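You operate a simulated robot arm through the tools that you are given. There is no shell and no other tool.

You run a simulated two-armed robot. Do the job below in one go: nothing can be reset, and whatever is moved stays where it is left.

TASK
Pack both label rolls in the small box, then fold its flaps down.
Fine: the beige and the white roll lie flat, side by side.
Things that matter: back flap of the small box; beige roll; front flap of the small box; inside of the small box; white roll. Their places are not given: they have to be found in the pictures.

The check looks at the end state, three seconds after you hand in, the way a careful person would. Anything else that was tipped, shoved, dropped, spilled or broken makes it a failure. Flat cloth is picked up by pressing the open fingertips on it (5 to 10 N) and closing them slowly along it; thin cloth reads only 2 to 8 mm in the jaws.

THE ROBOT
Two 7-joint arms with two-finger grippers on one trunk that stands fixed in place. Base frame: the origin is at the foot of the trunk, x ahead of it, y to its left, z up. Units: m, degrees, N and s.
The left shoulder is at [0.025, 0.218, 1.23], the right one opposite. With the tool pointing down near the work surface each hand reaches from about 0.18 to 0.76 m from the base axis, measured 20 degrees to its own side. Payload 2.2 kg a hand.
The TCP of each hand is the grasp point between the finger pads, 0.019 m short of the fingertips. In the tool frame z runs along the fingers and y along their closing line. The gripper opens to 0.116 m. The gripper's body begins 0.07 m behind the TCP.
Orientation is that of the tool frame in the base frame, as a unit quaternion [x, y, z, w]. With the fingers straight down and closing along the base's y, the tool's x points along the base's -x, its y along +y and its z along -z.

THE INTERFACE
- The arms move only by the tool arm_command. It takes "left_plan", "right_plan" or both (then of equal length, played together; a hand with none holds still); each is a list that holds one entry, the list of rows, each a list of 7 numbers: the shift along the base's x, y, z in m, then the turn, a rotation vector about the base's x, y, z in degrees, then the closure in counts, from 0 (fully open) to 255 (shut). In form: [[[tx, ty, tz, ax, ay, az, hand], ...]]. A call has 1 to 20 rows; each row shifts and turns the commanded pose from where the row before left it. A row lasts 0.2 s, in which the tool goes at most 0.05 m and 8.6 degrees; a call with a longer step from one row to the next is refused whole, and so is a gripper value outside its range. Where a pose cannot be reached the arm comes as near as it can. A force on the tool above 40 N (or 10 N above the force at the start of the call, whichever is more), or a blocked arm, ends the call early, and 0.2 s more pass. Each finger halts on what it meets, pressing with about 37 N; the grip force reading is that of the motor and also rises with nothing between the fingers. The clock runs only during rows and for 0.2 s after the last one: add rows that do not move to give the fingers time. The reply holds the time, the measured pose of the TCP, the force on the tool along the base axes, the opening and the grip force, in the units named above and with some noise, with the torque about the TCP (base axes, N m) and any sound that the robot's microphone picked up.
- Cameras (640 x 400 px; columns grow to the right, rows downward): "scene" is now at [0.1192, 0.0466, 1.4057]; the picture's right is [0.50, -0.86, -0.00], its down [-0.46, -0.27, -0.84] and it looks along [0.73, 0.43, -0.54] (base axes); focal length 326 px, centre (320, 200). "left" rides on the left gripper at [0.069, 0.015, -0.097] in its tool frame; the picture's right is [-0.21, 0.98, 0.00], its down [-0.76, -0.17, -0.63] and it looks along [-0.62, -0.14, 0.77] (tool axes); focal length 251 px, centre (320, 200). "right" rides on the right gripper at [0.069, -0.015, -0.096] in its tool frame; the picture's right is [0.21, 0.98, 0.00], its down [-0.76, 0.17, -0.63] and it looks along [-0.62, 0.14, 0.77] (tool axes); focal length 251 px, centre (320, 200).
- capture(camera): a new picture of that camera. No time passes.
- raise_lower(by): slides the trunk up (or, below 0, down) by that many m; the arms and the scene camera ride with it, the base frame stays. It gives what a move gives, with no picture.
- head_to(pan, tilt): turns the head with the scene camera to pan (to the left, within 80 degrees either way) and tilt (down, from -29 to 69), counted from straight ahead of the robot. It gives what a move gives.
- locate(camera, pixels): for up to 12 pixels [column, row] of the newest picture of that camera ("zoom" is the newest enlarged one), the place [x, y, z] in the base frame of the surface seen there, good to about 0.003 m. No time passes.
- close_up(camera, box): a new picture of the part [left, top, right, bottom] of that camera's present view, enlarged. No time passes.
- sign_off(): hands the job in; it is judged then, once.

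Leave the grippers open and the arms clear of the work at the hand-in unless told otherwise.

The tools are called after "Call:" as a command line: name --argument value ..., lists and objects as JSON in quotes. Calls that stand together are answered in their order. arm_command: Moves the arms, as the interface text tells. Its arguments: {"type":"object","properties":{"left_plan":{"type":"array","items":{"type":"array","items":{"type":"array","items":{"type":"number"}}}},"right_plan":{"type":"array","items":{"type":"array","items":{"type":"array","items":{"type":"number"}}}}},"required":[]} The other tools are called the same way: raise_lower (by) slides the trunk up or down; head_to (pan, tilt) turns the head that bears the scene camera; capture (camera) takes a picture; locate (camera, pixels) gives the place of the surface under pixels of a picture; close_up (camera, box) takes an enlarged picture of a part of a camera's view; sign_off () hands the job in.

At the start:

```text
t: 0.0
left_position: [0.4484, 0.4867, 1.1297]
left_tcp_rot: [0.0, 1.0, -0.001, 0.0]
left_contact_force: [-0.7, -0.3, 0.4]
left_moment: [0.03, 0.0, 0.0]
left_opening: 0.1161
left_gripper_force: 0.0
right_position: [0.4005, 0.0055, 1.2297]
right_tcp_rot: [0.0, 1.0, 0.0, 0.0]
right_contact_force: [-0.1, -0.6, -0.8]
right_moment: [0.02, -0.01, 0.01]
right_opening: 0.1159
right_gripper_force: 0.1
trunk travel left (down, up): [-0.375, 0.115]
head pan, tilt: [30.3, 32.2]
```

scene: 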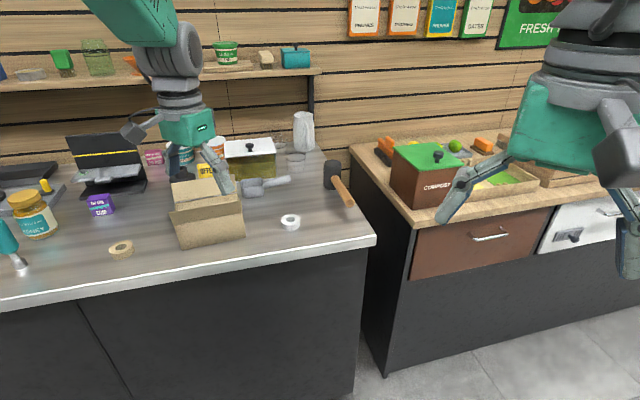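
right: 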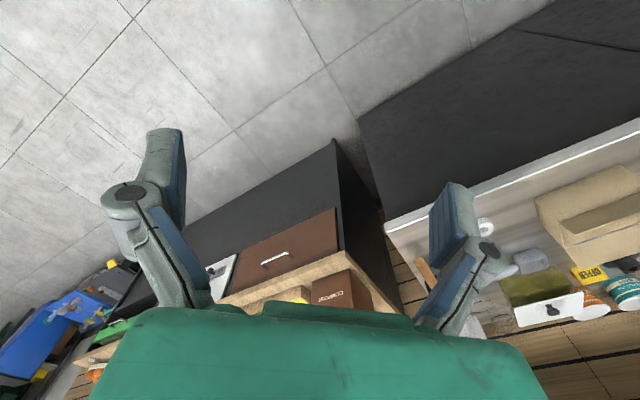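
left: 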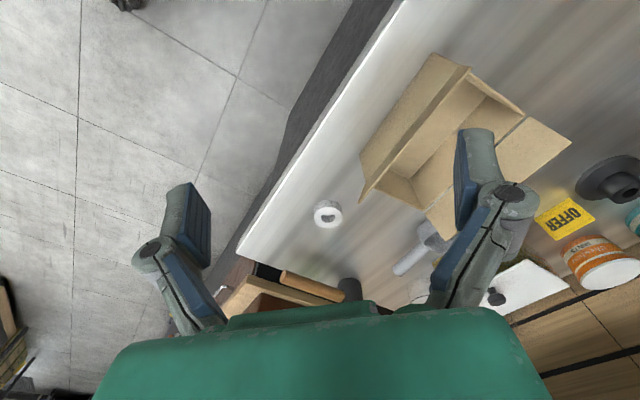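

I see an open cardboard box around (208,215) in the scene view, a beige roll near (121,250) and a white roll near (290,222). I'll take an enlarged view of that area.

Call:
close_up --camera "scene" --box '[80, 150, 320, 300]'

Call:
capture --camera "left"

```text
2.67 times, centred on (200, 225) of scene
```

zoom: 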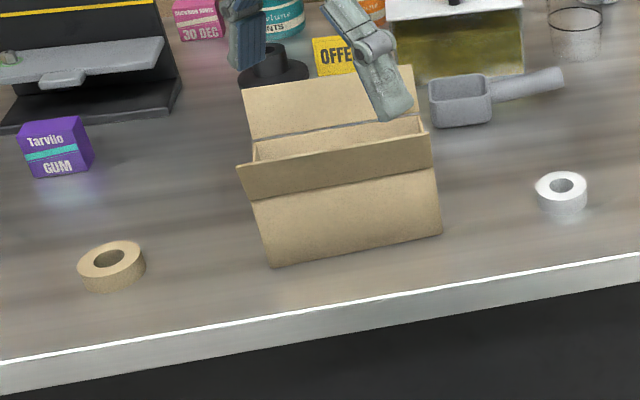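

```text
taken
```

left: 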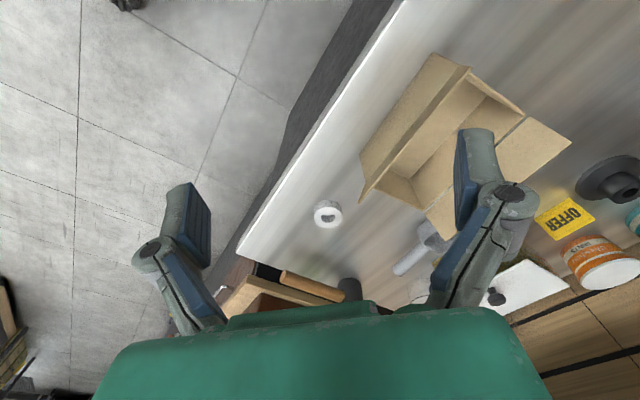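

I'll measure the two rolls' rims, the box edges and the flaps from the zoomed picture (beige near (110,260), white near (561,187), box 240–440 × 65–265).

Call:
locate --camera "zoom" --pixels '[[84, 264], [137, 254], [118, 244], [102, 274], [107, 260], [112, 288], [542, 186], [582, 184], [561, 175], [562, 197], [561, 187], [562, 210]]'

Call:
locate --camera "zoom" --pixels '[[252, 198], [433, 165], [238, 166], [430, 128], [272, 264], [440, 234], [252, 138], [244, 92], [412, 68], [418, 118], [345, 140], [300, 152]]'

Call:
locate --camera "left" --pixels '[[431, 54], [468, 67], [360, 154], [366, 202], [527, 115], [571, 143], [420, 205], [445, 240], [395, 190], [440, 150], [480, 110], [328, 213]]'

```text
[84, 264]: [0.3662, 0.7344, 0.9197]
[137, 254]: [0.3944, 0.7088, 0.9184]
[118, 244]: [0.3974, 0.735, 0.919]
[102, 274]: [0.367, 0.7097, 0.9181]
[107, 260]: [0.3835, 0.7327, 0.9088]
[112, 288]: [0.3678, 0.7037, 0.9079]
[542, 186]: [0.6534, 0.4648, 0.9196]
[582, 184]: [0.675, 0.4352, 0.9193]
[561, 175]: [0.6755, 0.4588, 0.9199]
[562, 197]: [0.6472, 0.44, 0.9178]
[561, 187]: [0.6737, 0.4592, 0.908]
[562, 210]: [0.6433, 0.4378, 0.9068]
```

```text
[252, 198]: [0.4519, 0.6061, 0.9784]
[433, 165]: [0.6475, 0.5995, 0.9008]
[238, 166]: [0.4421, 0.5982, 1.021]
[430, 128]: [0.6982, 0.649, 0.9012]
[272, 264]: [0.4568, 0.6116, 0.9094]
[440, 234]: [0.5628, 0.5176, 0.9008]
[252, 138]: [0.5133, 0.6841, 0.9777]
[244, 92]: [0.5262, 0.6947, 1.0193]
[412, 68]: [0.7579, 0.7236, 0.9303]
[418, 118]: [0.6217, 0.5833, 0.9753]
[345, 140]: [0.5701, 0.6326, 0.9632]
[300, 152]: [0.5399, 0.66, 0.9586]
```

```text
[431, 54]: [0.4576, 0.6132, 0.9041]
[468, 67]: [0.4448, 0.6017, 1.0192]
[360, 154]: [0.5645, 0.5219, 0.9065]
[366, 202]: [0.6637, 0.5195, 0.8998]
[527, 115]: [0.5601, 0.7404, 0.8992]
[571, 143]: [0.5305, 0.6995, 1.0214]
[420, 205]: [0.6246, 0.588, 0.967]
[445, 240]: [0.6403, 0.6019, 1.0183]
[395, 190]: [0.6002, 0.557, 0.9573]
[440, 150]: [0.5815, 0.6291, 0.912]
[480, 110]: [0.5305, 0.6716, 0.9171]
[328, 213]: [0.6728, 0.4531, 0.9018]
```

The counter top is at z≈0.900. The beige roll is at about (0.381, 0.722), the white roll at about (0.664, 0.450), each about 2 cm high. The box's long axis runs along about (0.75, −0.66) and its flaps stand upright. Next I'll lift the left hand and move it back out of the way, and turn the head toward the box for a clearer look.

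Call:
arm_command --left_plan '[[[0, 0.0, 0.03, 0, 0, 8, 0], [-0.02, 0.0, 0.03, 0, 0, 8, 0], [-0.03, 0.0, 0.02, 0, 0, 8, 0], [-0.03, 0.0, 0.0, 0, 0, 8, 0], [-0.03, 0.0, 0.0, 0, 0, 8, 0], [-0.03, 0.0, 0.0, 0, 0, 8.4, 0]]]'

Call:
head_to --pan 46 --tilt 38

Call:
capture --camera "scene"

Call:
capture --camera "left"

```text
t: 1.4
left_position: [0.3058, 0.4826, 1.2106]
left_tcp_rot: [-0.411, 0.912, 0.002, 0.001]
left_contact_force: [-0.2, 1.0, -0.3]
left_moment: [0.0, -0.04, 0.02]
left_opening: 0.116
left_gripper_force: 0.0
right_position: [0.3963, 0.0024, 1.2312]
right_tcp_rot: [0.0, 1.0, 0.001, 0.0]
right_contact_force: [0.3, 0.3, 0.4]
right_moment: [-0.02, 0.0, 0.02]
right_opening: 0.116
right_gripper_force: 0.1
trunk travel left (down, up): [-0.375, 0.115]
head pan, tilt: [30.3, 32.2]
```

```text
t: 2.2
left_position: [0.3049, 0.483, 1.2117]
left_tcp_rot: [-0.41, 0.912, 0.001, 0.001]
left_contact_force: [-0.4, -0.4, -0.3]
left_moment: [0.03, 0.01, 0.03]
left_opening: 0.1158
left_gripper_force: 0.0
right_position: [0.3961, 0.0027, 1.2319]
right_tcp_rot: [-0.001, 1.0, 0.0, 0.001]
right_contact_force: [0.2, 0.2, -0.2]
right_moment: [0.03, -0.01, 0.0]
right_opening: 0.116
right_gripper_force: 0.0
trunk travel left (down, up): [-0.375, 0.115]
head pan, tilt: [46.0, 38.0]
```

```text
taken
```

scene: 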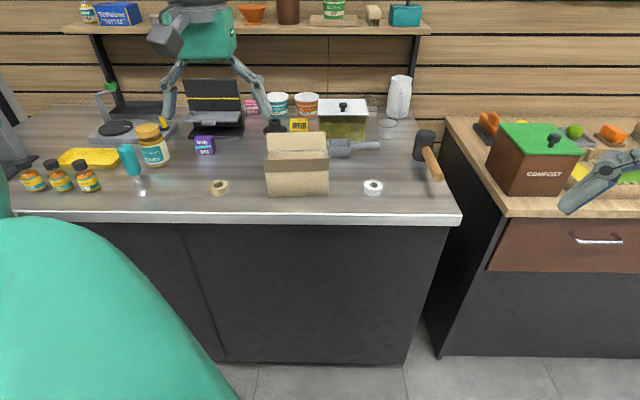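

```text
taken
```

left: 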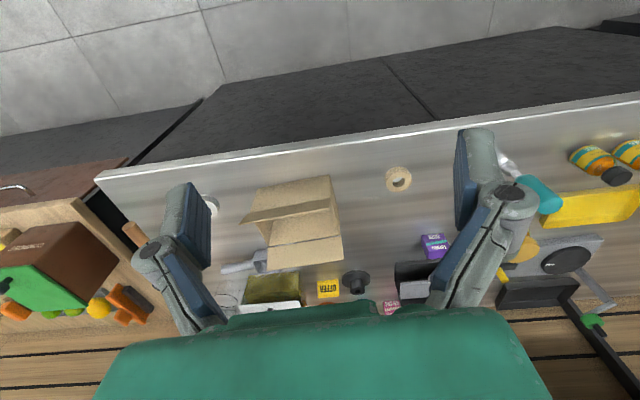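

The view is clear now: box at (297,165), beige roll at (220,187), white roll at (373,187). I'll take a close-up of these to measure more exactly.

Call:
close_up --camera "scene" --box '[190, 110, 400, 215]'

Call:
close_up --camera "left" --box '[200, 140, 440, 300]'

```text
3.05 times, centred on (295, 162) of scene
```

zoom: 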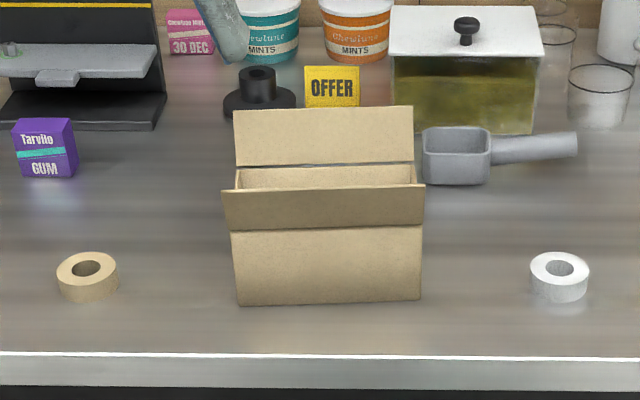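

```text
2.50 times, centred on (320, 220) of left
```

zoom: 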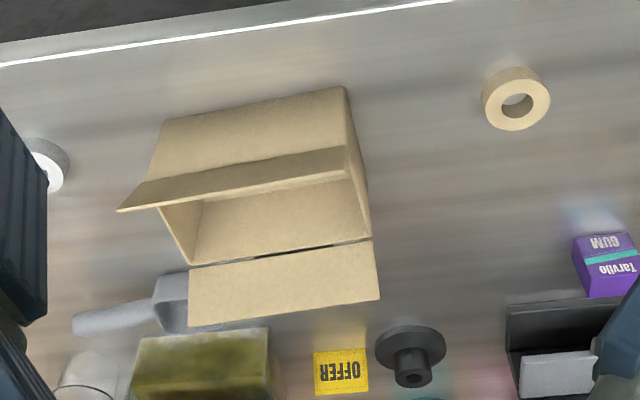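

I'll locate box corners and flap tips in the wrist-camera close-up, along with the beige ring.

Call:
locate --camera "zoom" --pixels '[[346, 90], [168, 122], [344, 148], [122, 210], [350, 172], [170, 203], [369, 236], [192, 262], [376, 298], [191, 322], [290, 235], [240, 220]]'

Call:
locate --camera "zoom" --pixels '[[492, 104], [544, 97], [512, 85], [517, 127], [516, 104], [408, 350], [590, 270], [580, 240], [360, 215], [180, 240], [200, 250], [362, 225]]'

Call:
close_up --camera "scene" --box '[190, 110, 400, 215]'

Call:
locate --camera "zoom" --pixels '[[535, 270], [585, 268], [560, 254], [560, 284], [62, 270], [113, 266], [88, 254], [92, 284], [237, 303], [420, 297], [232, 234], [422, 224]]'

Call:
locate --camera "zoom" --pixels '[[224, 192], [422, 187], [237, 165], [413, 162], [236, 112], [411, 108], [238, 180], [415, 175], [325, 176], [260, 180], [258, 90], [450, 160]]'

```text
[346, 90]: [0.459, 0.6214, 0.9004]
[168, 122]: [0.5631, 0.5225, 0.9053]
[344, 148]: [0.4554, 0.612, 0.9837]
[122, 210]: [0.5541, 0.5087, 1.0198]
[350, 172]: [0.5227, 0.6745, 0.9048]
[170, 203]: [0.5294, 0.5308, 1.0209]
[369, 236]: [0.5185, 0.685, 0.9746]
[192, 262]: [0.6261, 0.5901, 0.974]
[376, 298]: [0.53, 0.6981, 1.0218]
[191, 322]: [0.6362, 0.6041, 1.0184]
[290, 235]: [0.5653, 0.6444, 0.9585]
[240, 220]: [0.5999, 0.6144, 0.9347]
```

```text
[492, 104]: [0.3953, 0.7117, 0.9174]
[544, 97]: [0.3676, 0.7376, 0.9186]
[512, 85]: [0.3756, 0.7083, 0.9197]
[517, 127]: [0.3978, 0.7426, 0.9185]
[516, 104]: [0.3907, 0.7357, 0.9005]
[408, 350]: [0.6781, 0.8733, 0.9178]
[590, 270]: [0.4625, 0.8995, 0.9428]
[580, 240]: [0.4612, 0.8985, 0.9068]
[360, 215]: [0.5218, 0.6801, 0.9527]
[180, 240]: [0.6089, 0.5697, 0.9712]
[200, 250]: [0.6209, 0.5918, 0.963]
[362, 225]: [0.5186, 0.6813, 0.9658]
```

```text
3.05 times, centred on (295, 162) of scene
```

zoom: 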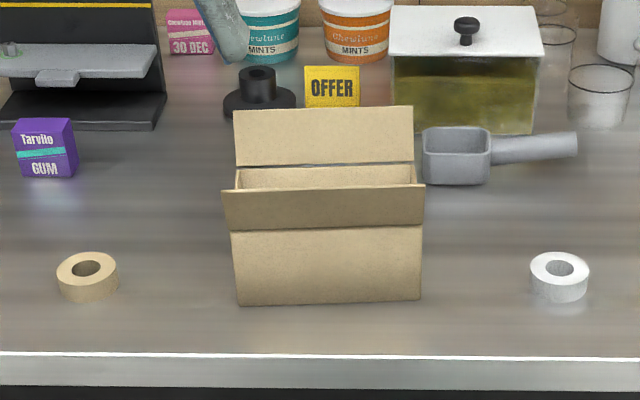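

```text
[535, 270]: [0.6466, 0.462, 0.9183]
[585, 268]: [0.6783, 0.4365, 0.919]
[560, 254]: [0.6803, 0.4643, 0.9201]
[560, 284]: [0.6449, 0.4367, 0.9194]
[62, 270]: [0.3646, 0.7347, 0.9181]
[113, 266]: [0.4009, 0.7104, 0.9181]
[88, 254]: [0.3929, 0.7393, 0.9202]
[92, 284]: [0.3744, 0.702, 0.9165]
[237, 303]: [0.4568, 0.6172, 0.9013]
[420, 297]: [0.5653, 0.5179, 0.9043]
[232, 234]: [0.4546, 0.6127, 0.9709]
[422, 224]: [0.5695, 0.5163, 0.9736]
```

```text
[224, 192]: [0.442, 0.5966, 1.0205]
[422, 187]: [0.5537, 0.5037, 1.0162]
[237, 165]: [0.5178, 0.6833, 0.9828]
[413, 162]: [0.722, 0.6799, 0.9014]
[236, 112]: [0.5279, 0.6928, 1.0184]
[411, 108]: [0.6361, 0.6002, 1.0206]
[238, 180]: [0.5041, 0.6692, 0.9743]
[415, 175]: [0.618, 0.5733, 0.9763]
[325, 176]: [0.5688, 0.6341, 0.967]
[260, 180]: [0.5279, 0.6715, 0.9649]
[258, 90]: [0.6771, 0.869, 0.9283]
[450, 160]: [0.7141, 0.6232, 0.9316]
```

Both rolls measure about 45 mm across. The box centre is near (0.542, 0.603), with its long axis at −41.5° and an inside of about 138 × 88 mm. Before bringing the hand to the beige roll, I'll check its neighbours: the honey jar at (153,147), the teal tool at (133,170) and the purple gum at (205,145).

Call:
locate --camera "scene" --pixels '[[148, 128], [160, 160], [170, 150], [128, 155], [143, 185], [205, 138], [205, 150], [300, 124], [278, 125], [330, 150], [345, 120], [265, 105]]'

```text
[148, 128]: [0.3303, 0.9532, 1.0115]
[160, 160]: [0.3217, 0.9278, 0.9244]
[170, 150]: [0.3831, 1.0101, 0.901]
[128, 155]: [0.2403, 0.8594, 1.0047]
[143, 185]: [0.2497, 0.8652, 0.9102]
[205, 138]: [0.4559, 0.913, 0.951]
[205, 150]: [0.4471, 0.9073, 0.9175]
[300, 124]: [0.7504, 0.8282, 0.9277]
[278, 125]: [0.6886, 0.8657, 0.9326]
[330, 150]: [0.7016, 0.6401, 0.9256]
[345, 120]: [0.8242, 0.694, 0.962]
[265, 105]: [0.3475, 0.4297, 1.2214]
```

The neighbours are all at least 0.17 m from the beige roll. I'll bring the left hand above it, turning so the fingers close along the box's depth direction and partly closing them.

Call:
arm_command --left_plan '[[[0.0071, 0.0218, -0.01, 0, 0, -8.18, 0], [0.0071, 0.0218, -0.01, 0, 0, -8.18, 20], [0.0071, 0.0218, -0.01, 0, 0, -8.18, 40], [0.0071, 0.0218, -0.01, 0, 0, -8.18, 60], [0.0071, 0.0218, -0.01, 0, 0, -8.18, 80], [0.0071, 0.0218, -0.01, 0, 0, -8.18, 80], [0.0071, 0.0218, -0.015, 0, 0, -8.18, 80], [0.0071, 0.0218, -0.02, 0, 0, -8.18, 80], [0.0071, 0.0218, -0.02, 0, 0, -8.18, 80], [0.0071, 0.0218, -0.02, 0, 0, -8.18, 80], [0.0071, 0.0218, -0.02, 0, 0, -8.18, 80], [0, 0, 0, 0, 0, 0, 80]]]'

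Call:
capture --camera "left"

Call:
capture --camera "scene"

```text
t: 4.8
left_position: [0.3815, 0.7252, 1.0554]
left_tcp_rot: [0.356, 0.934, 0.0, 0.001]
left_contact_force: [0.7, 0.2, -0.2]
left_moment: [0.04, 0.02, 0.02]
left_opening: 0.0796
left_gripper_force: 0.1
right_position: [0.3964, 0.0045, 1.2318]
right_tcp_rot: [0.001, 1.0, 0.0, 0.001]
right_contact_force: [0.1, 0.2, 0.7]
right_moment: [-0.01, 0.0, 0.03]
right_opening: 0.116
right_gripper_force: 0.1
trunk travel left (down, up): [-0.375, 0.115]
head pan, tilt: [46.0, 38.0]
```

```text
taken
```

left: 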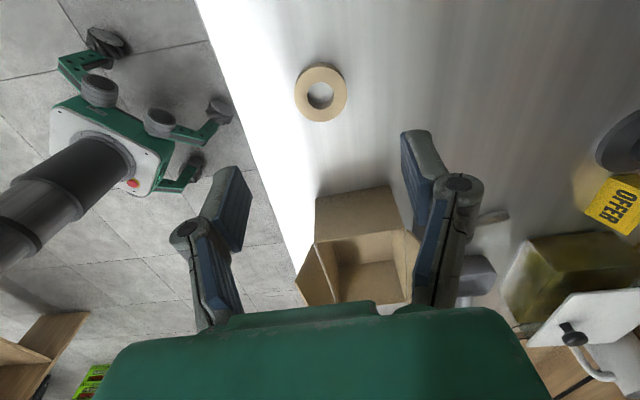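

```text
taken
```

scene: 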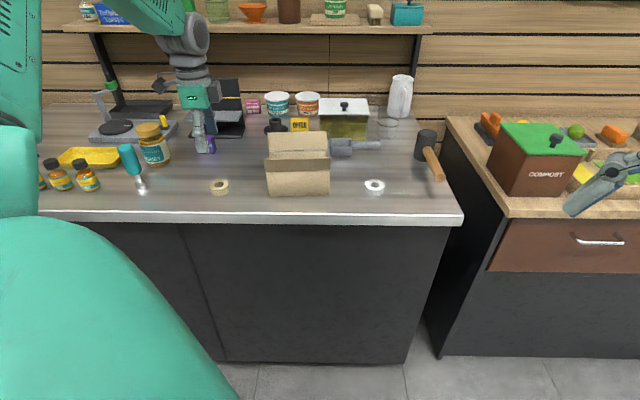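

The roll appears at (321,92) in the wrist view; I'll re-measure its rim from here to refine the centre.

Call:
locate --camera "left" --pixels '[[298, 94], [345, 92], [321, 66], [322, 119], [304, 74], [339, 112], [338, 74], [304, 110], [321, 93], [375, 270], [330, 215], [400, 215]]'

```text
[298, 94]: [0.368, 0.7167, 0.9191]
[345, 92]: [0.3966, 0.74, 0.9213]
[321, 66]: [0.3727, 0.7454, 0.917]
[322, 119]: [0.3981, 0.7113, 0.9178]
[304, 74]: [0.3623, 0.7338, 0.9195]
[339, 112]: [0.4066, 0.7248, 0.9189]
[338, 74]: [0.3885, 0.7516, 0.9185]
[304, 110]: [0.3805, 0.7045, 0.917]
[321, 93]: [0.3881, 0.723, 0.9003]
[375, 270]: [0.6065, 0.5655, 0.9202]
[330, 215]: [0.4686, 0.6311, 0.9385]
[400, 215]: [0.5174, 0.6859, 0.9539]
```

The refined centre is about (0.384, 0.727), almost directly under the hand. I'll go down in steps to just above the roll and check the pose.

Call:
arm_command --left_plan '[[[0.0005, 0.0003, -0.025, 0, 0, 0, 80], [0.0005, 0.0003, -0.025, 0, 0, 0, 80], [0.0005, 0.0003, -0.02, 0, 0, 0, 80], [0.0005, 0.0003, -0.015, 0, 0, 0, 80], [0, 0, 0, 0, 0, 0, 80]]]'

Call:
capture --camera "left"

Call:
close_up --camera "scene" --box '[140, 90, 300, 210]'

```text
t: 6.0
left_position: [0.3845, 0.7246, 0.9707]
left_tcp_rot: [0.355, 0.935, 0.0, 0.002]
left_contact_force: [0.1, -0.4, 0.0]
left_moment: [-0.03, 0.0, 0.01]
left_opening: 0.0794
left_gripper_force: 0.1
right_position: [0.3965, 0.0026, 1.2307]
right_tcp_rot: [0.0, 1.0, 0.001, 0.001]
right_contact_force: [0.3, -0.7, -0.6]
right_moment: [-0.02, 0.0, -0.02]
right_opening: 0.1161
right_gripper_force: 0.0
trunk travel left (down, up): [-0.375, 0.115]
head pan, tilt: [46.0, 38.0]
```

```text
taken
```

left: 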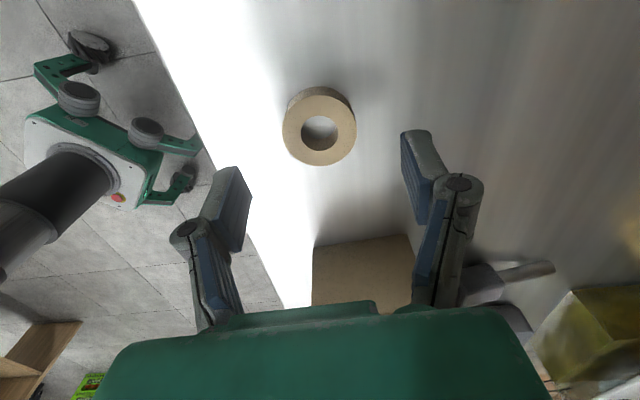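

```text
3.33 times, centred on (220, 150) of scene
```

zoom: 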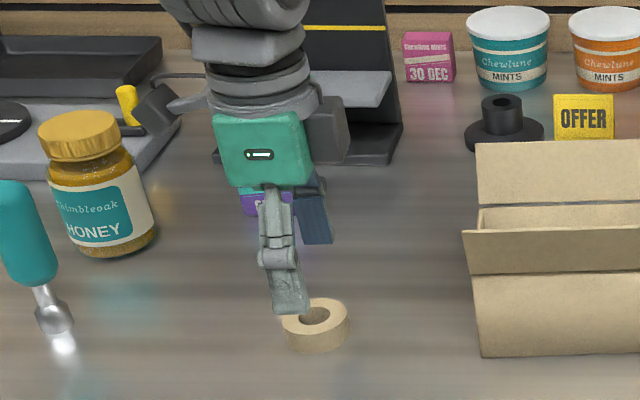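

In the wrist view the ring is centred between the fingers (column 320), about 5 mm toward the image top. I'll shift 4 mm that way, lower to TCP z≈0.927, then close on the roll.

Call:
arm_command --left_plan '[[[-0.0015, 0.0015, -0.015, 0, 0, 0, 80], [-0.0015, 0.0015, -0.015, 0, 0, 0, 80], [0, 0, -0.0135, 0, 0, 0, 80], [0, 0, 0, 0, 0, 0, 80], [0, 0, 0, 0, 0, 0, 80]]]'

Call:
capture --camera "left"

Call:
close_up --camera "scene" --box '[180, 130, 260, 210]'

```text
t: 7.2
left_position: [0.3805, 0.7302, 0.9272]
left_tcp_rot: [0.354, 0.935, 0.0, 0.0]
left_contact_force: [-0.1, 0.8, 0.2]
left_moment: [0.03, -0.01, 0.03]
left_opening: 0.0795
left_gripper_force: 0.1
right_position: [0.3959, 0.004, 1.2319]
right_tcp_rot: [0.001, 1.0, 0.001, 0.0]
right_contact_force: [-0.3, -0.2, -0.3]
right_moment: [0.03, -0.01, 0.02]
right_opening: 0.1158
right_gripper_force: 0.0
trunk travel left (down, up): [-0.375, 0.115]
head pan, tilt: [46.0, 38.0]
```

```text
taken
```

left: 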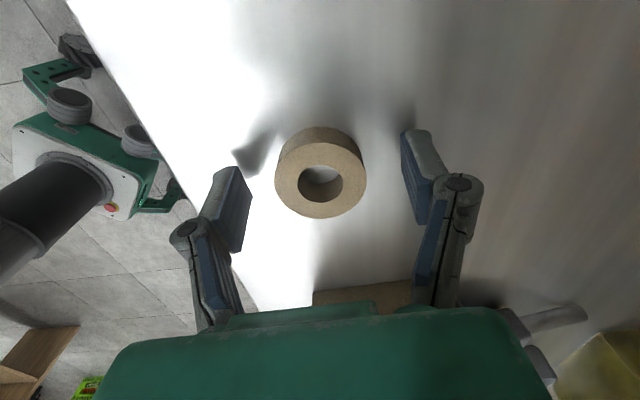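

```text
5.00 times, centred on (220, 170) of scene
```

zoom: 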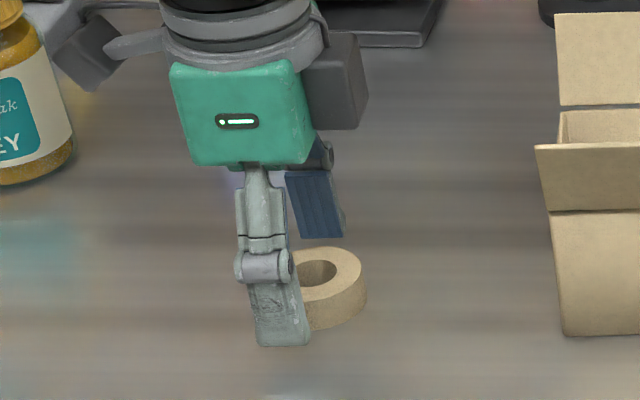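

The ring is centred between the fingers at about (320,180). I'll close on it gently and then firmly.

Call:
arm_command --left_plan '[[[0, 0, 0, 0, 0, 0, 110], [0, 0, 0, 0, 0, 0, 140], [0, 0, 0, 0, 0, 0, 170], [0, 0, 0, 0, 0, 0, 200], [0, 0, 0, 0, 0, 0, 230], [0, 0, 0, 0, 0, 0, 230]]]'

Call:
capture --camera "left"

```text
t: 8.6
left_position: [0.3811, 0.73, 0.9263]
left_tcp_rot: [0.355, 0.935, 0.0, 0.001]
left_contact_force: [-0.3, 0.5, 0.8]
left_moment: [0.04, -0.02, 0.06]
left_opening: 0.0468
left_gripper_force: 36.5
right_position: [0.3961, 0.0043, 1.2312]
right_tcp_rot: [0.0, 1.0, 0.0, 0.001]
right_contact_force: [-0.5, -0.1, -0.7]
right_moment: [-0.03, 0.03, 0.02]
right_opening: 0.1161
right_gripper_force: 0.0
trunk travel left (down, up): [-0.375, 0.115]
head pan, tilt: [46.0, 38.0]
```

```text
taken
```

left: 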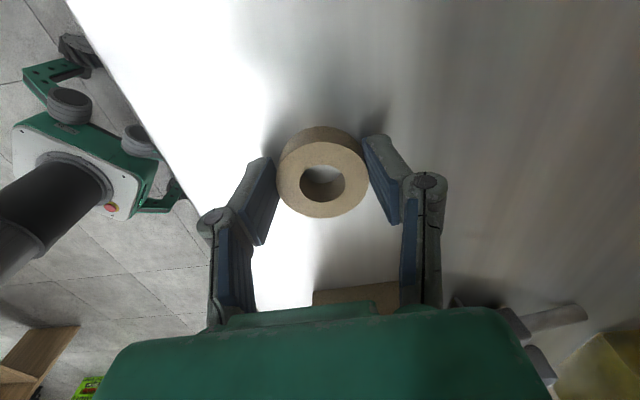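

The roll is held at a 46.8 mm opening with 36.5 N. I'll lift it straight up well above the flaps and check the grip.

Call:
arm_command --left_plan '[[[0, 0, 0.01, 0, 0, 0, 230], [0, 0, 0.02, 0, 0, 0, 230], [0, 0, 0.03, 0, 0, 0, 230], [0, 0, 0.04, 0, 0, 0, 230], [0, 0, 0.04, 0, 0, 0, 230], [0, 0, 0.03, 0, 0, 0, 230], [0, 0, 0, 0, 0, 0, 230]]]'

Call:
capture --camera "left"

Call:
close_up --camera "scene" --box '[140, 60, 300, 200]'

```text
t: 10.2
left_position: [0.3821, 0.7286, 1.0966]
left_tcp_rot: [0.356, 0.935, -0.001, 0.0]
left_contact_force: [0.7, 0.7, 0.0]
left_moment: [0.02, 0.0, 0.0]
left_opening: 0.047
left_gripper_force: 37.0
right_position: [0.3969, 0.004, 1.2307]
right_tcp_rot: [0.0, 1.0, 0.0, 0.001]
right_contact_force: [0.3, 0.7, 0.3]
right_moment: [0.01, 0.01, 0.02]
right_opening: 0.116
right_gripper_force: 0.1
trunk travel left (down, up): [-0.375, 0.115]
head pan, tilt: [46.0, 38.0]
```

```text
taken
```

left: 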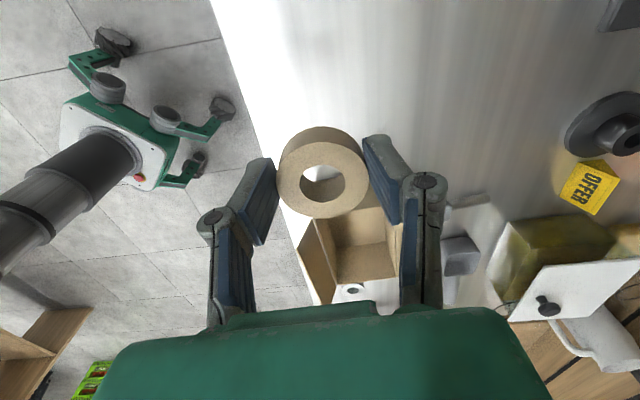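

```text
2.86 times, centred on (220, 130) of scene
```

zoom: 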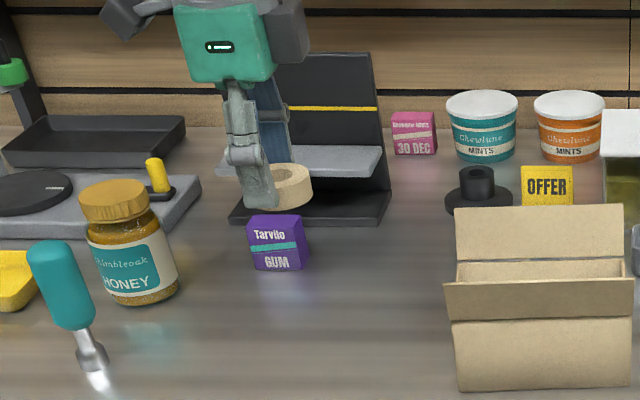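

The roll is held level. I'll measure the finger knuckles' outer edges in the wrist view (around (446,185) and (199,222)) and the body's green edge, to see how they will fit between the flaps.

Call:
locate --camera "left" --pixels '[[444, 188], [427, 180], [410, 165], [380, 145], [200, 222], [213, 218], [235, 195], [265, 165], [438, 280], [214, 290], [300, 175], [345, 190]]'

Call:
locate --camera "zoom" --pixels '[[245, 158], [228, 158], [265, 158], [262, 205], [248, 208], [292, 185], [240, 100], [190, 80], [270, 78], [300, 55], [290, 20], [282, 90]]'

```text
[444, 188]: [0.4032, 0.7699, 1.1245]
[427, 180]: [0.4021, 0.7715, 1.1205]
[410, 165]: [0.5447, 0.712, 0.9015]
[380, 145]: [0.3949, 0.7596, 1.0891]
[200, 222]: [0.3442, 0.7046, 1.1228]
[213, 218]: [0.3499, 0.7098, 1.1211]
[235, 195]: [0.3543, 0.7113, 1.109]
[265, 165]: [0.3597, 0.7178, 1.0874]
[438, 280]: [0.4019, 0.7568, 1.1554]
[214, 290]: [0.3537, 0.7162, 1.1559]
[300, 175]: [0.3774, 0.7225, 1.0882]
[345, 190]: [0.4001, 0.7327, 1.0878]
```

```text
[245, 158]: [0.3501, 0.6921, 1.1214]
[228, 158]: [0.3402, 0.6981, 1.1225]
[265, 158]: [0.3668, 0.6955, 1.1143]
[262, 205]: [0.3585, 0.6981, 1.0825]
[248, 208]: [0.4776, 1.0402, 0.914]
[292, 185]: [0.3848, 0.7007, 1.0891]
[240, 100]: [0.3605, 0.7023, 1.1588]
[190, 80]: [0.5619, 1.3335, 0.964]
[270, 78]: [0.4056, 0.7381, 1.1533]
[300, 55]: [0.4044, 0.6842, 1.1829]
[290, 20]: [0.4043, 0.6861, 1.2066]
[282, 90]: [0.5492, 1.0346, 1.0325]
```

The knuckles reach about 48 mm to each side, slightly more than the box's inner half-depth (about 44 mm). So I must keep the knuckles above the rim (TCP z ≥ about 0.962) and let the roll down flat from there. I'll carry the roll over the left half of the box, target TCP (0.515, 0.625, 1.097).

Call:
arm_command --left_plan '[[[0.0133, -0.0104, 0, 0, 0, 0, 230], [0.0267, -0.0208, 0, 0, 0, 0, 230], [0.0267, -0.0208, 0, 0, 0, 0, 230], [0.0267, -0.0208, 0, 0, 0, 0, 230], [0.0267, -0.0208, 0, 0, 0, 0, 230], [0.0133, -0.0104, 0, 0, 0, 0, 230], [0, 0, 0, 0, 0, 0, 230], [0, 0, 0, 0, 0, 0, 230]]]'

Call:
capture --camera "left"

Call:
close_up --camera "scene" --box '[210, 60, 380, 210]'

```text
t: 12.0
left_position: [0.5149, 0.6255, 1.0987]
left_tcp_rot: [0.355, 0.935, -0.001, 0.001]
left_contact_force: [-1.3, -0.3, -0.4]
left_moment: [-0.02, 0.0, 0.0]
left_opening: 0.0467
left_gripper_force: 37.0
right_position: [0.3975, 0.0044, 1.2307]
right_tcp_rot: [0.0, 1.0, 0.0, 0.001]
right_contact_force: [-1.1, -0.2, -0.3]
right_moment: [0.01, -0.02, -0.01]
right_opening: 0.1161
right_gripper_force: 0.0
trunk travel left (down, up): [-0.375, 0.115]
head pan, tilt: [46.0, 38.0]
```

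```text
taken
```

left: 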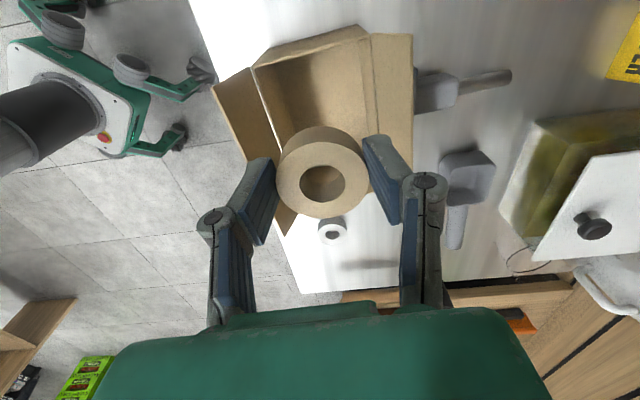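

```text
2.67 times, centred on (295, 135) of scene
```

zoom: 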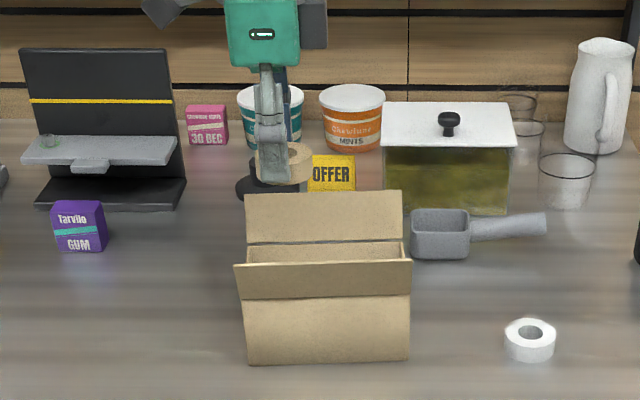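

The hand is over the left half at (0.515, 0.6255). I'll check the box's edges from this view: front rim near (262,110), back fold near (372,90), left rim near (310,48).

Call:
locate --camera "left" --pixels '[[253, 68], [265, 105], [272, 125], [362, 28], [372, 60], [374, 110], [310, 48], [218, 90], [290, 225], [411, 40], [411, 140], [320, 100]]'

```text
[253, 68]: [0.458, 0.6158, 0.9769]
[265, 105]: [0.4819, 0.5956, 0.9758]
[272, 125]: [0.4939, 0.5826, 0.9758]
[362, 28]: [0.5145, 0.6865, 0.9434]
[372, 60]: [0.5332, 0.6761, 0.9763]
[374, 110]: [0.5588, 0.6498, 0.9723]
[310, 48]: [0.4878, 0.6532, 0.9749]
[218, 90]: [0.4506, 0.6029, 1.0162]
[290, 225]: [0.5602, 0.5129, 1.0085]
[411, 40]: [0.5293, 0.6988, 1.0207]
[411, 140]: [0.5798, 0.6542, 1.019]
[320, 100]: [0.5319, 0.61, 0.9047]
```

The box centre line is v≈0.811 and its floor is at z≈0.905, so the hand is well centred. I'll lower to TCP z≈0.965 in small steps and watch the force.

Call:
arm_command --left_plan '[[[-0.0003, -0.0003, -0.03, 0, 0, 0, 230], [-0.0003, -0.0003, -0.03, 0, 0, 0, 230], [0, 0, -0.025, 0, 0, 0, 230], [0, 0, -0.02, 0, 0, 0, 230], [0, 0, -0.015, 0, 0, 0, 230], [0, 0, -0.01, 0, 0, 0, 230], [0, 0, 0, 0, 0, 0, 230]]]'

Call:
capture --camera "left"

Call:
close_up --camera "scene" --box '[240, 90, 350, 210]'

```text
t: 13.6
left_position: [0.5145, 0.6246, 0.9644]
left_tcp_rot: [0.356, 0.935, 0.0, 0.002]
left_contact_force: [-0.2, 0.0, -0.6]
left_moment: [0.01, -0.01, 0.0]
left_opening: 0.0467
left_gripper_force: 37.1
right_position: [0.3972, 0.0036, 1.2312]
right_tcp_rot: [0.0, 1.0, 0.0, 0.001]
right_contact_force: [0.1, 0.1, -0.6]
right_moment: [-0.01, -0.03, -0.05]
right_opening: 0.1162
right_gripper_force: 0.0
trunk travel left (down, up): [-0.375, 0.115]
head pan, tilt: [46.0, 38.0]
```

```text
taken
```

left: 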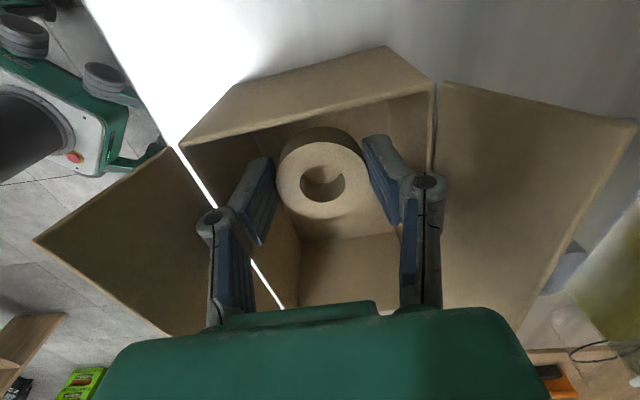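

```text
3.33 times, centred on (295, 150) of scene
```

zoom: 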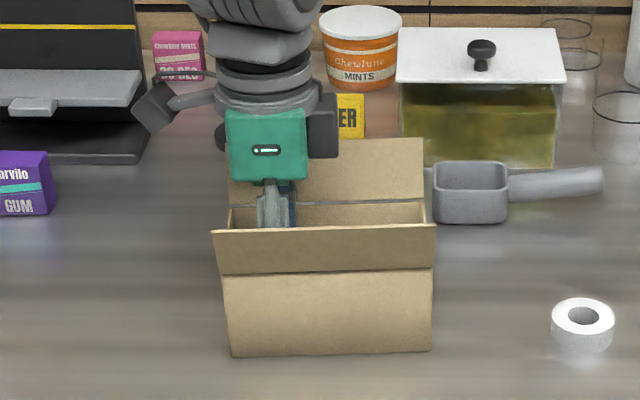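

No contact so far, and the roll hangs level inside the box at about (320,180) with its bottom about 3 cm above the floor. I'll ease down a few more millimetres to shorten the drop, watching for contact.

Call:
arm_command --left_plan '[[[0, 0, -0.003, 0, 0, 0, 230], [0, 0, -0.002, 0, 0, 0, 230], [0, 0, 0, 0, 0, 0, 230]]]'

Call:
close_up --camera "left" --box '[160, 100, 480, 300]'

```text
t: 14.4
left_position: [0.5151, 0.6241, 0.9598]
left_tcp_rot: [0.356, 0.935, -0.001, 0.002]
left_contact_force: [0.3, -0.5, -1.1]
left_moment: [-0.03, -0.01, -0.03]
left_opening: 0.0468
left_gripper_force: 36.8
right_position: [0.3968, 0.0039, 1.2322]
right_tcp_rot: [0.001, 1.0, -0.001, 0.001]
right_contact_force: [0.7, -0.9, -0.2]
right_moment: [0.0, 0.02, -0.02]
right_opening: 0.1157
right_gripper_force: 0.1
trunk travel left (down, up): [-0.375, 0.115]
head pan, tilt: [46.0, 38.0]
```

```text
2.00 times, centred on (320, 200) of left
```

zoom: 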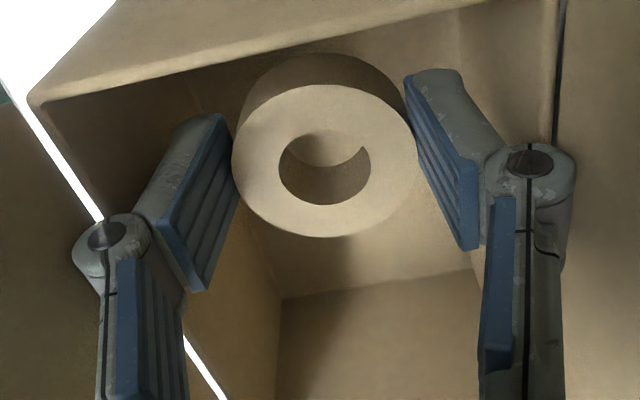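

The knuckles are just at the rim, so I'll stop here. I'll open just enough (about 50 mm) to let the roll slip down level between the fingers.

Call:
arm_command --left_plan '[[[0, 0, 0, 0, 0, 0, 143], [0, 0, 0, 0, 0, 0, 143], [0, 0, 0, 0, 0, 0, 143]]]'

Call:
capture --camera "left"

```text
t: 15.2
left_position: [0.5143, 0.6249, 0.9604]
left_tcp_rot: [0.354, 0.935, 0.0, 0.002]
left_contact_force: [-0.5, 0.3, -0.1]
left_moment: [0.04, 0.03, -0.01]
left_opening: 0.0504
left_gripper_force: 0.1
right_position: [0.3965, 0.0038, 1.2314]
right_tcp_rot: [0.0, 1.0, 0.0, 0.002]
right_contact_force: [0.1, -0.4, -1.3]
right_moment: [0.0, -0.01, -0.01]
right_opening: 0.1162
right_gripper_force: 0.0
trunk travel left (down, up): [-0.375, 0.115]
head pan, tilt: [46.0, 38.0]
```

```text
taken
```

left: 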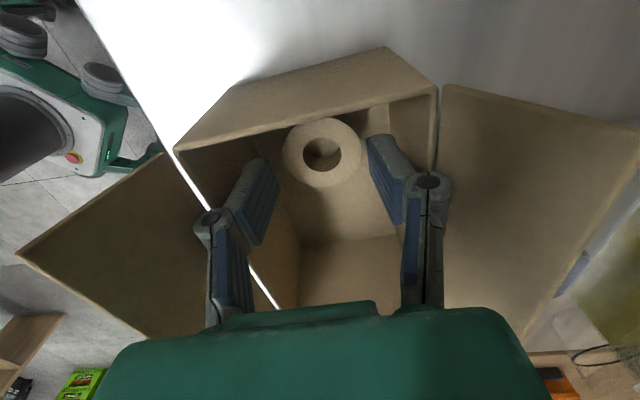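

The roll has dropped and seems to lie on the floor of the box at (323,152). I'll lift the hand straight up and check.

Call:
arm_command --left_plan '[[[0, 0, 0.01, 0, 0, 0, 143], [0, 0, 0.02, 0, 0, 0, 143], [0, 0, 0.03, 0, 0, 0, 143], [0, 0, 0.04, 0, 0, 0, 143], [0, 0, 0.04, 0, 0, 0, 143], [0, 0, 0, 0, 0, 0, 143]]]'

Call:
capture --camera "left"

Call:
close_up --camera "scene" --box '[220, 110, 400, 215]'

```text
t: 16.6
left_position: [0.5132, 0.6256, 1.1028]
left_tcp_rot: [0.356, 0.935, -0.001, 0.0]
left_contact_force: [0.7, -0.2, 0.1]
left_moment: [0.03, 0.0, -0.02]
left_opening: 0.0507
left_gripper_force: 0.0
right_position: [0.3981, 0.0046, 1.2318]
right_tcp_rot: [0.0, 1.0, 0.0, 0.001]
right_contact_force: [1.0, -0.1, -0.4]
right_moment: [0.0, 0.03, -0.02]
right_opening: 0.116
right_gripper_force: 0.0
trunk travel left (down, up): [-0.375, 0.115]
head pan, tilt: [46.0, 38.0]
```

```text
taken
```

left: 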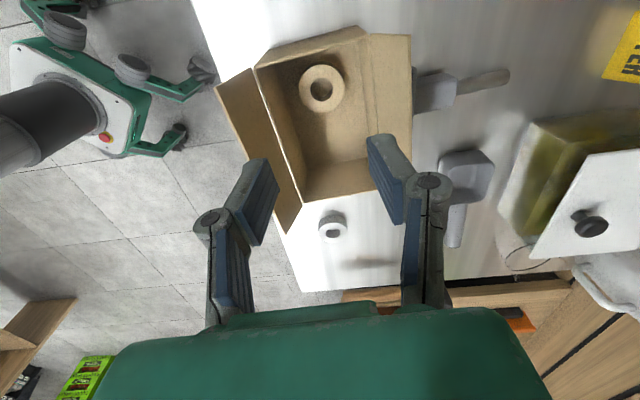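

```text
3.56 times, centred on (310, 162) of scene
```

zoom: 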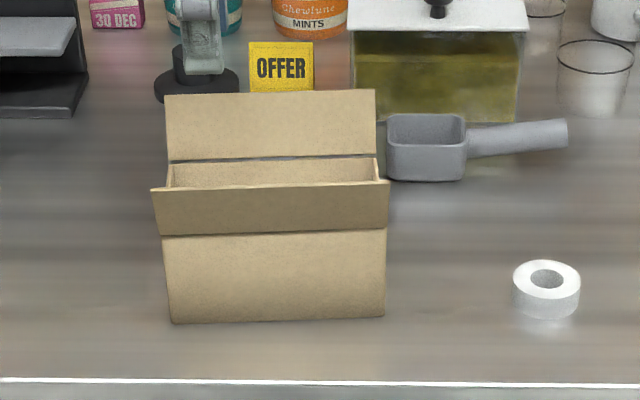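

The beige roll lies flat inside the left end of the box at (321,89). I'll measure its place and the box interior, and re-measure the white roll at (333,229).

Call:
locate --camera "left" --pixels '[[302, 90], [341, 88], [320, 68], [322, 110], [321, 92], [335, 165], [310, 188], [360, 172], [372, 60], [374, 110], [265, 105], [300, 200]]'

Call:
locate --camera "left" --pixels '[[322, 230], [344, 228], [333, 218], [333, 240], [333, 231], [450, 90], [465, 165], [440, 75], [445, 108], [455, 200], [360, 265], [310, 195]]'

```text
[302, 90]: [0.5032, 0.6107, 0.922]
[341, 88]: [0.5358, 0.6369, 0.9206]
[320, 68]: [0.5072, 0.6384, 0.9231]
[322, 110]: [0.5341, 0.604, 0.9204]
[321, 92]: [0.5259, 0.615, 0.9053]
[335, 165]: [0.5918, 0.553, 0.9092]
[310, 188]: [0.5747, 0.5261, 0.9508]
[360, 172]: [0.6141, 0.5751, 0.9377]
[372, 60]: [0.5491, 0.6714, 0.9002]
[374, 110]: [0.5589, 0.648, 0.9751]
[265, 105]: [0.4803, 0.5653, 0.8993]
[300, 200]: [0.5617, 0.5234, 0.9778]
```

```text
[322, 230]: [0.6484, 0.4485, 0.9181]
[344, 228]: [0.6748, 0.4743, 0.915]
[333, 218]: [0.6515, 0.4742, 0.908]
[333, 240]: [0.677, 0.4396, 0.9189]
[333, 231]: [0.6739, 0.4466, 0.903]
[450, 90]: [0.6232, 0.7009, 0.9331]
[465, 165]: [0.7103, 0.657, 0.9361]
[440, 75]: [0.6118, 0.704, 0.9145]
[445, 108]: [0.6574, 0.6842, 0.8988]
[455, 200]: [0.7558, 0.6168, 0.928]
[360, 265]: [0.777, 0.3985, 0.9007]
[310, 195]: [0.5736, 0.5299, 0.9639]
```

The beige roll is at about (0.520, 0.6225), leaving room for the white one to its right. Now I'll move the open hand over to the white roll near (0.663, 0.452), staying high.

Call:
arm_command --left_plan '[[[0.01, -0.0115, 0.01, 0, 0, 0, 110], [0.02, -0.0232, 0, 0, 0, 0, 80], [0.025, -0.029, 0, 0, 0, 0, 80], [0.025, -0.029, 0, 0, 0, 0, 80], [0.025, -0.029, 0, 0, 0, 0, 80], [0.025, -0.029, -0.01, 0, 0, 0, 80], [0.02, -0.0232, -0.02, 0, 0, 0, 80], [0, 0, -0.03, 0, 0, 0, 80], [0, 0, 0, 0, 0, 0, 80], [0, 0, 0, 0, 0, 0, 80]]]'

Call:
capture --camera "left"

Call:
close_up --camera "scene" --box '[280, 90, 480, 215]'

```text
t: 18.8
left_position: [0.6669, 0.4493, 1.0511]
left_tcp_rot: [0.355, 0.935, 0.0, 0.001]
left_contact_force: [-0.5, -0.1, 0.4]
left_moment: [0.0, 0.04, 0.01]
left_opening: 0.0794
left_gripper_force: 0.0
right_position: [0.3972, 0.0038, 1.2316]
right_tcp_rot: [-0.001, 1.0, 0.0, 0.0]
right_contact_force: [0.0, 0.8, -0.2]
right_moment: [-0.02, 0.01, 0.0]
right_opening: 0.1162
right_gripper_force: 0.0
trunk travel left (down, up): [-0.375, 0.115]
head pan, tilt: [46.0, 38.0]
```

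```text
taken
```

left: 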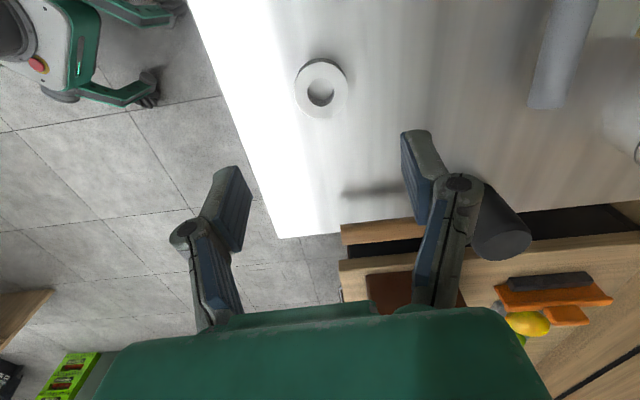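

```text
3.20 times, centred on (380, 152) of scene
```

zoom: 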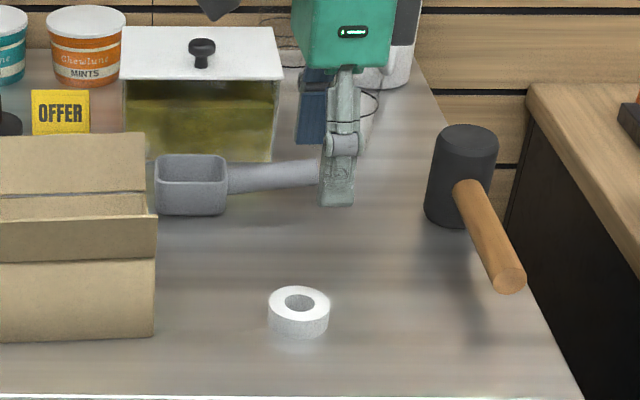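

I'm above the white roll, seen at (321,89) in the wrist view. The mallet at zoom (460,175), with its handle end at (508,280), is nearby, so I'll measure it and the roll before descending.

Call:
locate --camera "zoom" --pixels '[[508, 282], [480, 230], [462, 185], [440, 140], [490, 140], [445, 215], [462, 225], [275, 310], [325, 308], [300, 290], [300, 328], [300, 305]]'

Call:
locate --camera "left" --pixels '[[298, 90], [345, 90], [321, 64], [322, 116], [304, 72], [339, 110], [338, 72], [304, 108], [321, 90], [505, 235], [480, 200], [460, 230]]'

```text
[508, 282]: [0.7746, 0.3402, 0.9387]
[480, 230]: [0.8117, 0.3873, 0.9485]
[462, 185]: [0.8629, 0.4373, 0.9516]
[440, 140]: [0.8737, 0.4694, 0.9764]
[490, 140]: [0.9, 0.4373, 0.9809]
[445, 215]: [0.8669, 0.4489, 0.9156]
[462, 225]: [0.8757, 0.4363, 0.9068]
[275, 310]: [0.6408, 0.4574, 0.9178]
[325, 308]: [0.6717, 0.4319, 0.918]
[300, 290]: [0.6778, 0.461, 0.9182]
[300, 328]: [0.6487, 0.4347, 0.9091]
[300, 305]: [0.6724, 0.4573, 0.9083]
```

```text
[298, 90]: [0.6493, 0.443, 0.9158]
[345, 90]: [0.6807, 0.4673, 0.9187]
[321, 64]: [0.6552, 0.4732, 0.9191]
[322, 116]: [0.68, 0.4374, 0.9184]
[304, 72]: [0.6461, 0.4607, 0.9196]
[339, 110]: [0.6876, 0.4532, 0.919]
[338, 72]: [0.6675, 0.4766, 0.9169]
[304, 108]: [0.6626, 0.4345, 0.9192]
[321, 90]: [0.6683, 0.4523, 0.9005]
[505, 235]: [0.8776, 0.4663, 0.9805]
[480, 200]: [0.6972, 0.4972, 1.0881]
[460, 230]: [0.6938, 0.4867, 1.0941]
```

The mallet is clear of the hand's path (its handle stays below 0.96 and over 0.11 m away). The white roll's centre is about (0.664, 0.456). I'll descend to just above it and check the alignment.

Call:
arm_command --left_plan '[[[-0.001, 0.002, -0.025, 0, 0, 0, 80], [-0.001, 0.002, -0.025, 0, 0, 0, 80], [-0.001, 0.0015, -0.02, 0, 0, 0, 80], [-0.0005, 0.001, -0.015, 0, 0, 0, 80], [0, 0, 0, 0, 0, 0, 80], [0, 0, 0, 0, 0, 0, 80]]]'

Call:
capture --camera "left"

```text
t: 20.2
left_position: [0.6628, 0.4574, 0.9671]
left_tcp_rot: [0.355, 0.935, 0.0, 0.001]
left_contact_force: [0.4, 0.3, -0.9]
left_moment: [0.01, 0.0, 0.0]
left_opening: 0.0794
left_gripper_force: 0.1
right_position: [0.397, 0.0045, 1.2318]
right_tcp_rot: [0.0, 1.0, -0.001, 0.001]
right_contact_force: [-1.0, -0.6, -0.7]
right_moment: [-0.01, -0.05, 0.02]
right_opening: 0.1159
right_gripper_force: 0.1
trunk travel left (down, up): [-0.375, 0.115]
head pan, tilt: [46.0, 38.0]
```

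```text
taken
```

left: 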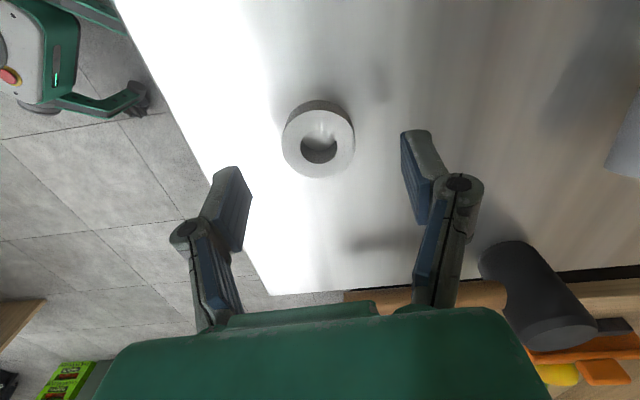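

The ring's top is centred at about (319,142), exactly where the grasp axis passes. I'll lower 40 mm and close on the white roll.

Call:
arm_command --left_plan '[[[0, 0, -0.015, 0, 0, 0, 80], [0, 0, -0.015, 0, 0, 0, 80], [0, 0, -0.01, 0, 0, 0, 80], [0, 0, 0, 0, 0, 0, 80], [0, 0, 0, 0, 0, 0, 110], [0, 0, 0, 0, 0, 0, 140], [0, 0, 0, 0, 0, 0, 170], [0, 0, 0, 0, 0, 0, 200], [0, 0, 0, 0, 0, 0, 230], [0, 0, 0, 0, 0, 0, 230]]]'

Call:
capture --camera "left"

```text
t: 22.4
left_position: [0.6623, 0.4577, 0.9261]
left_tcp_rot: [0.355, 0.935, 0.0, 0.001]
left_contact_force: [-0.1, 0.4, -0.2]
left_moment: [-0.03, 0.03, 0.01]
left_opening: 0.0469
left_gripper_force: 37.0
right_position: [0.398, 0.0038, 1.2307]
right_tcp_rot: [-0.001, 1.0, 0.0, 0.0]
right_contact_force: [0.1, -0.1, 0.1]
right_moment: [0.0, -0.02, 0.01]
right_opening: 0.1159
right_gripper_force: 0.0
trunk travel left (down, up): [-0.375, 0.115]
head pan, tilt: [46.0, 38.0]
```

```text
taken
```

left: 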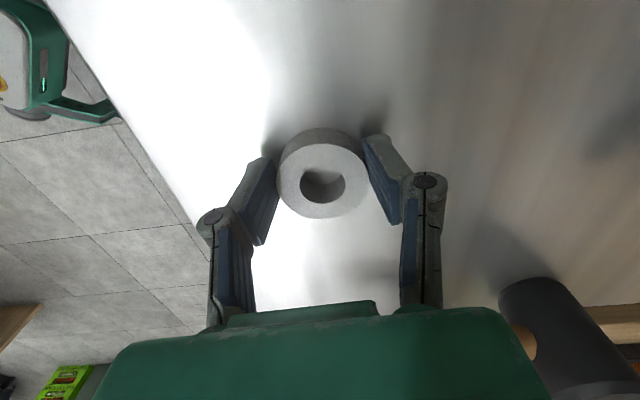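

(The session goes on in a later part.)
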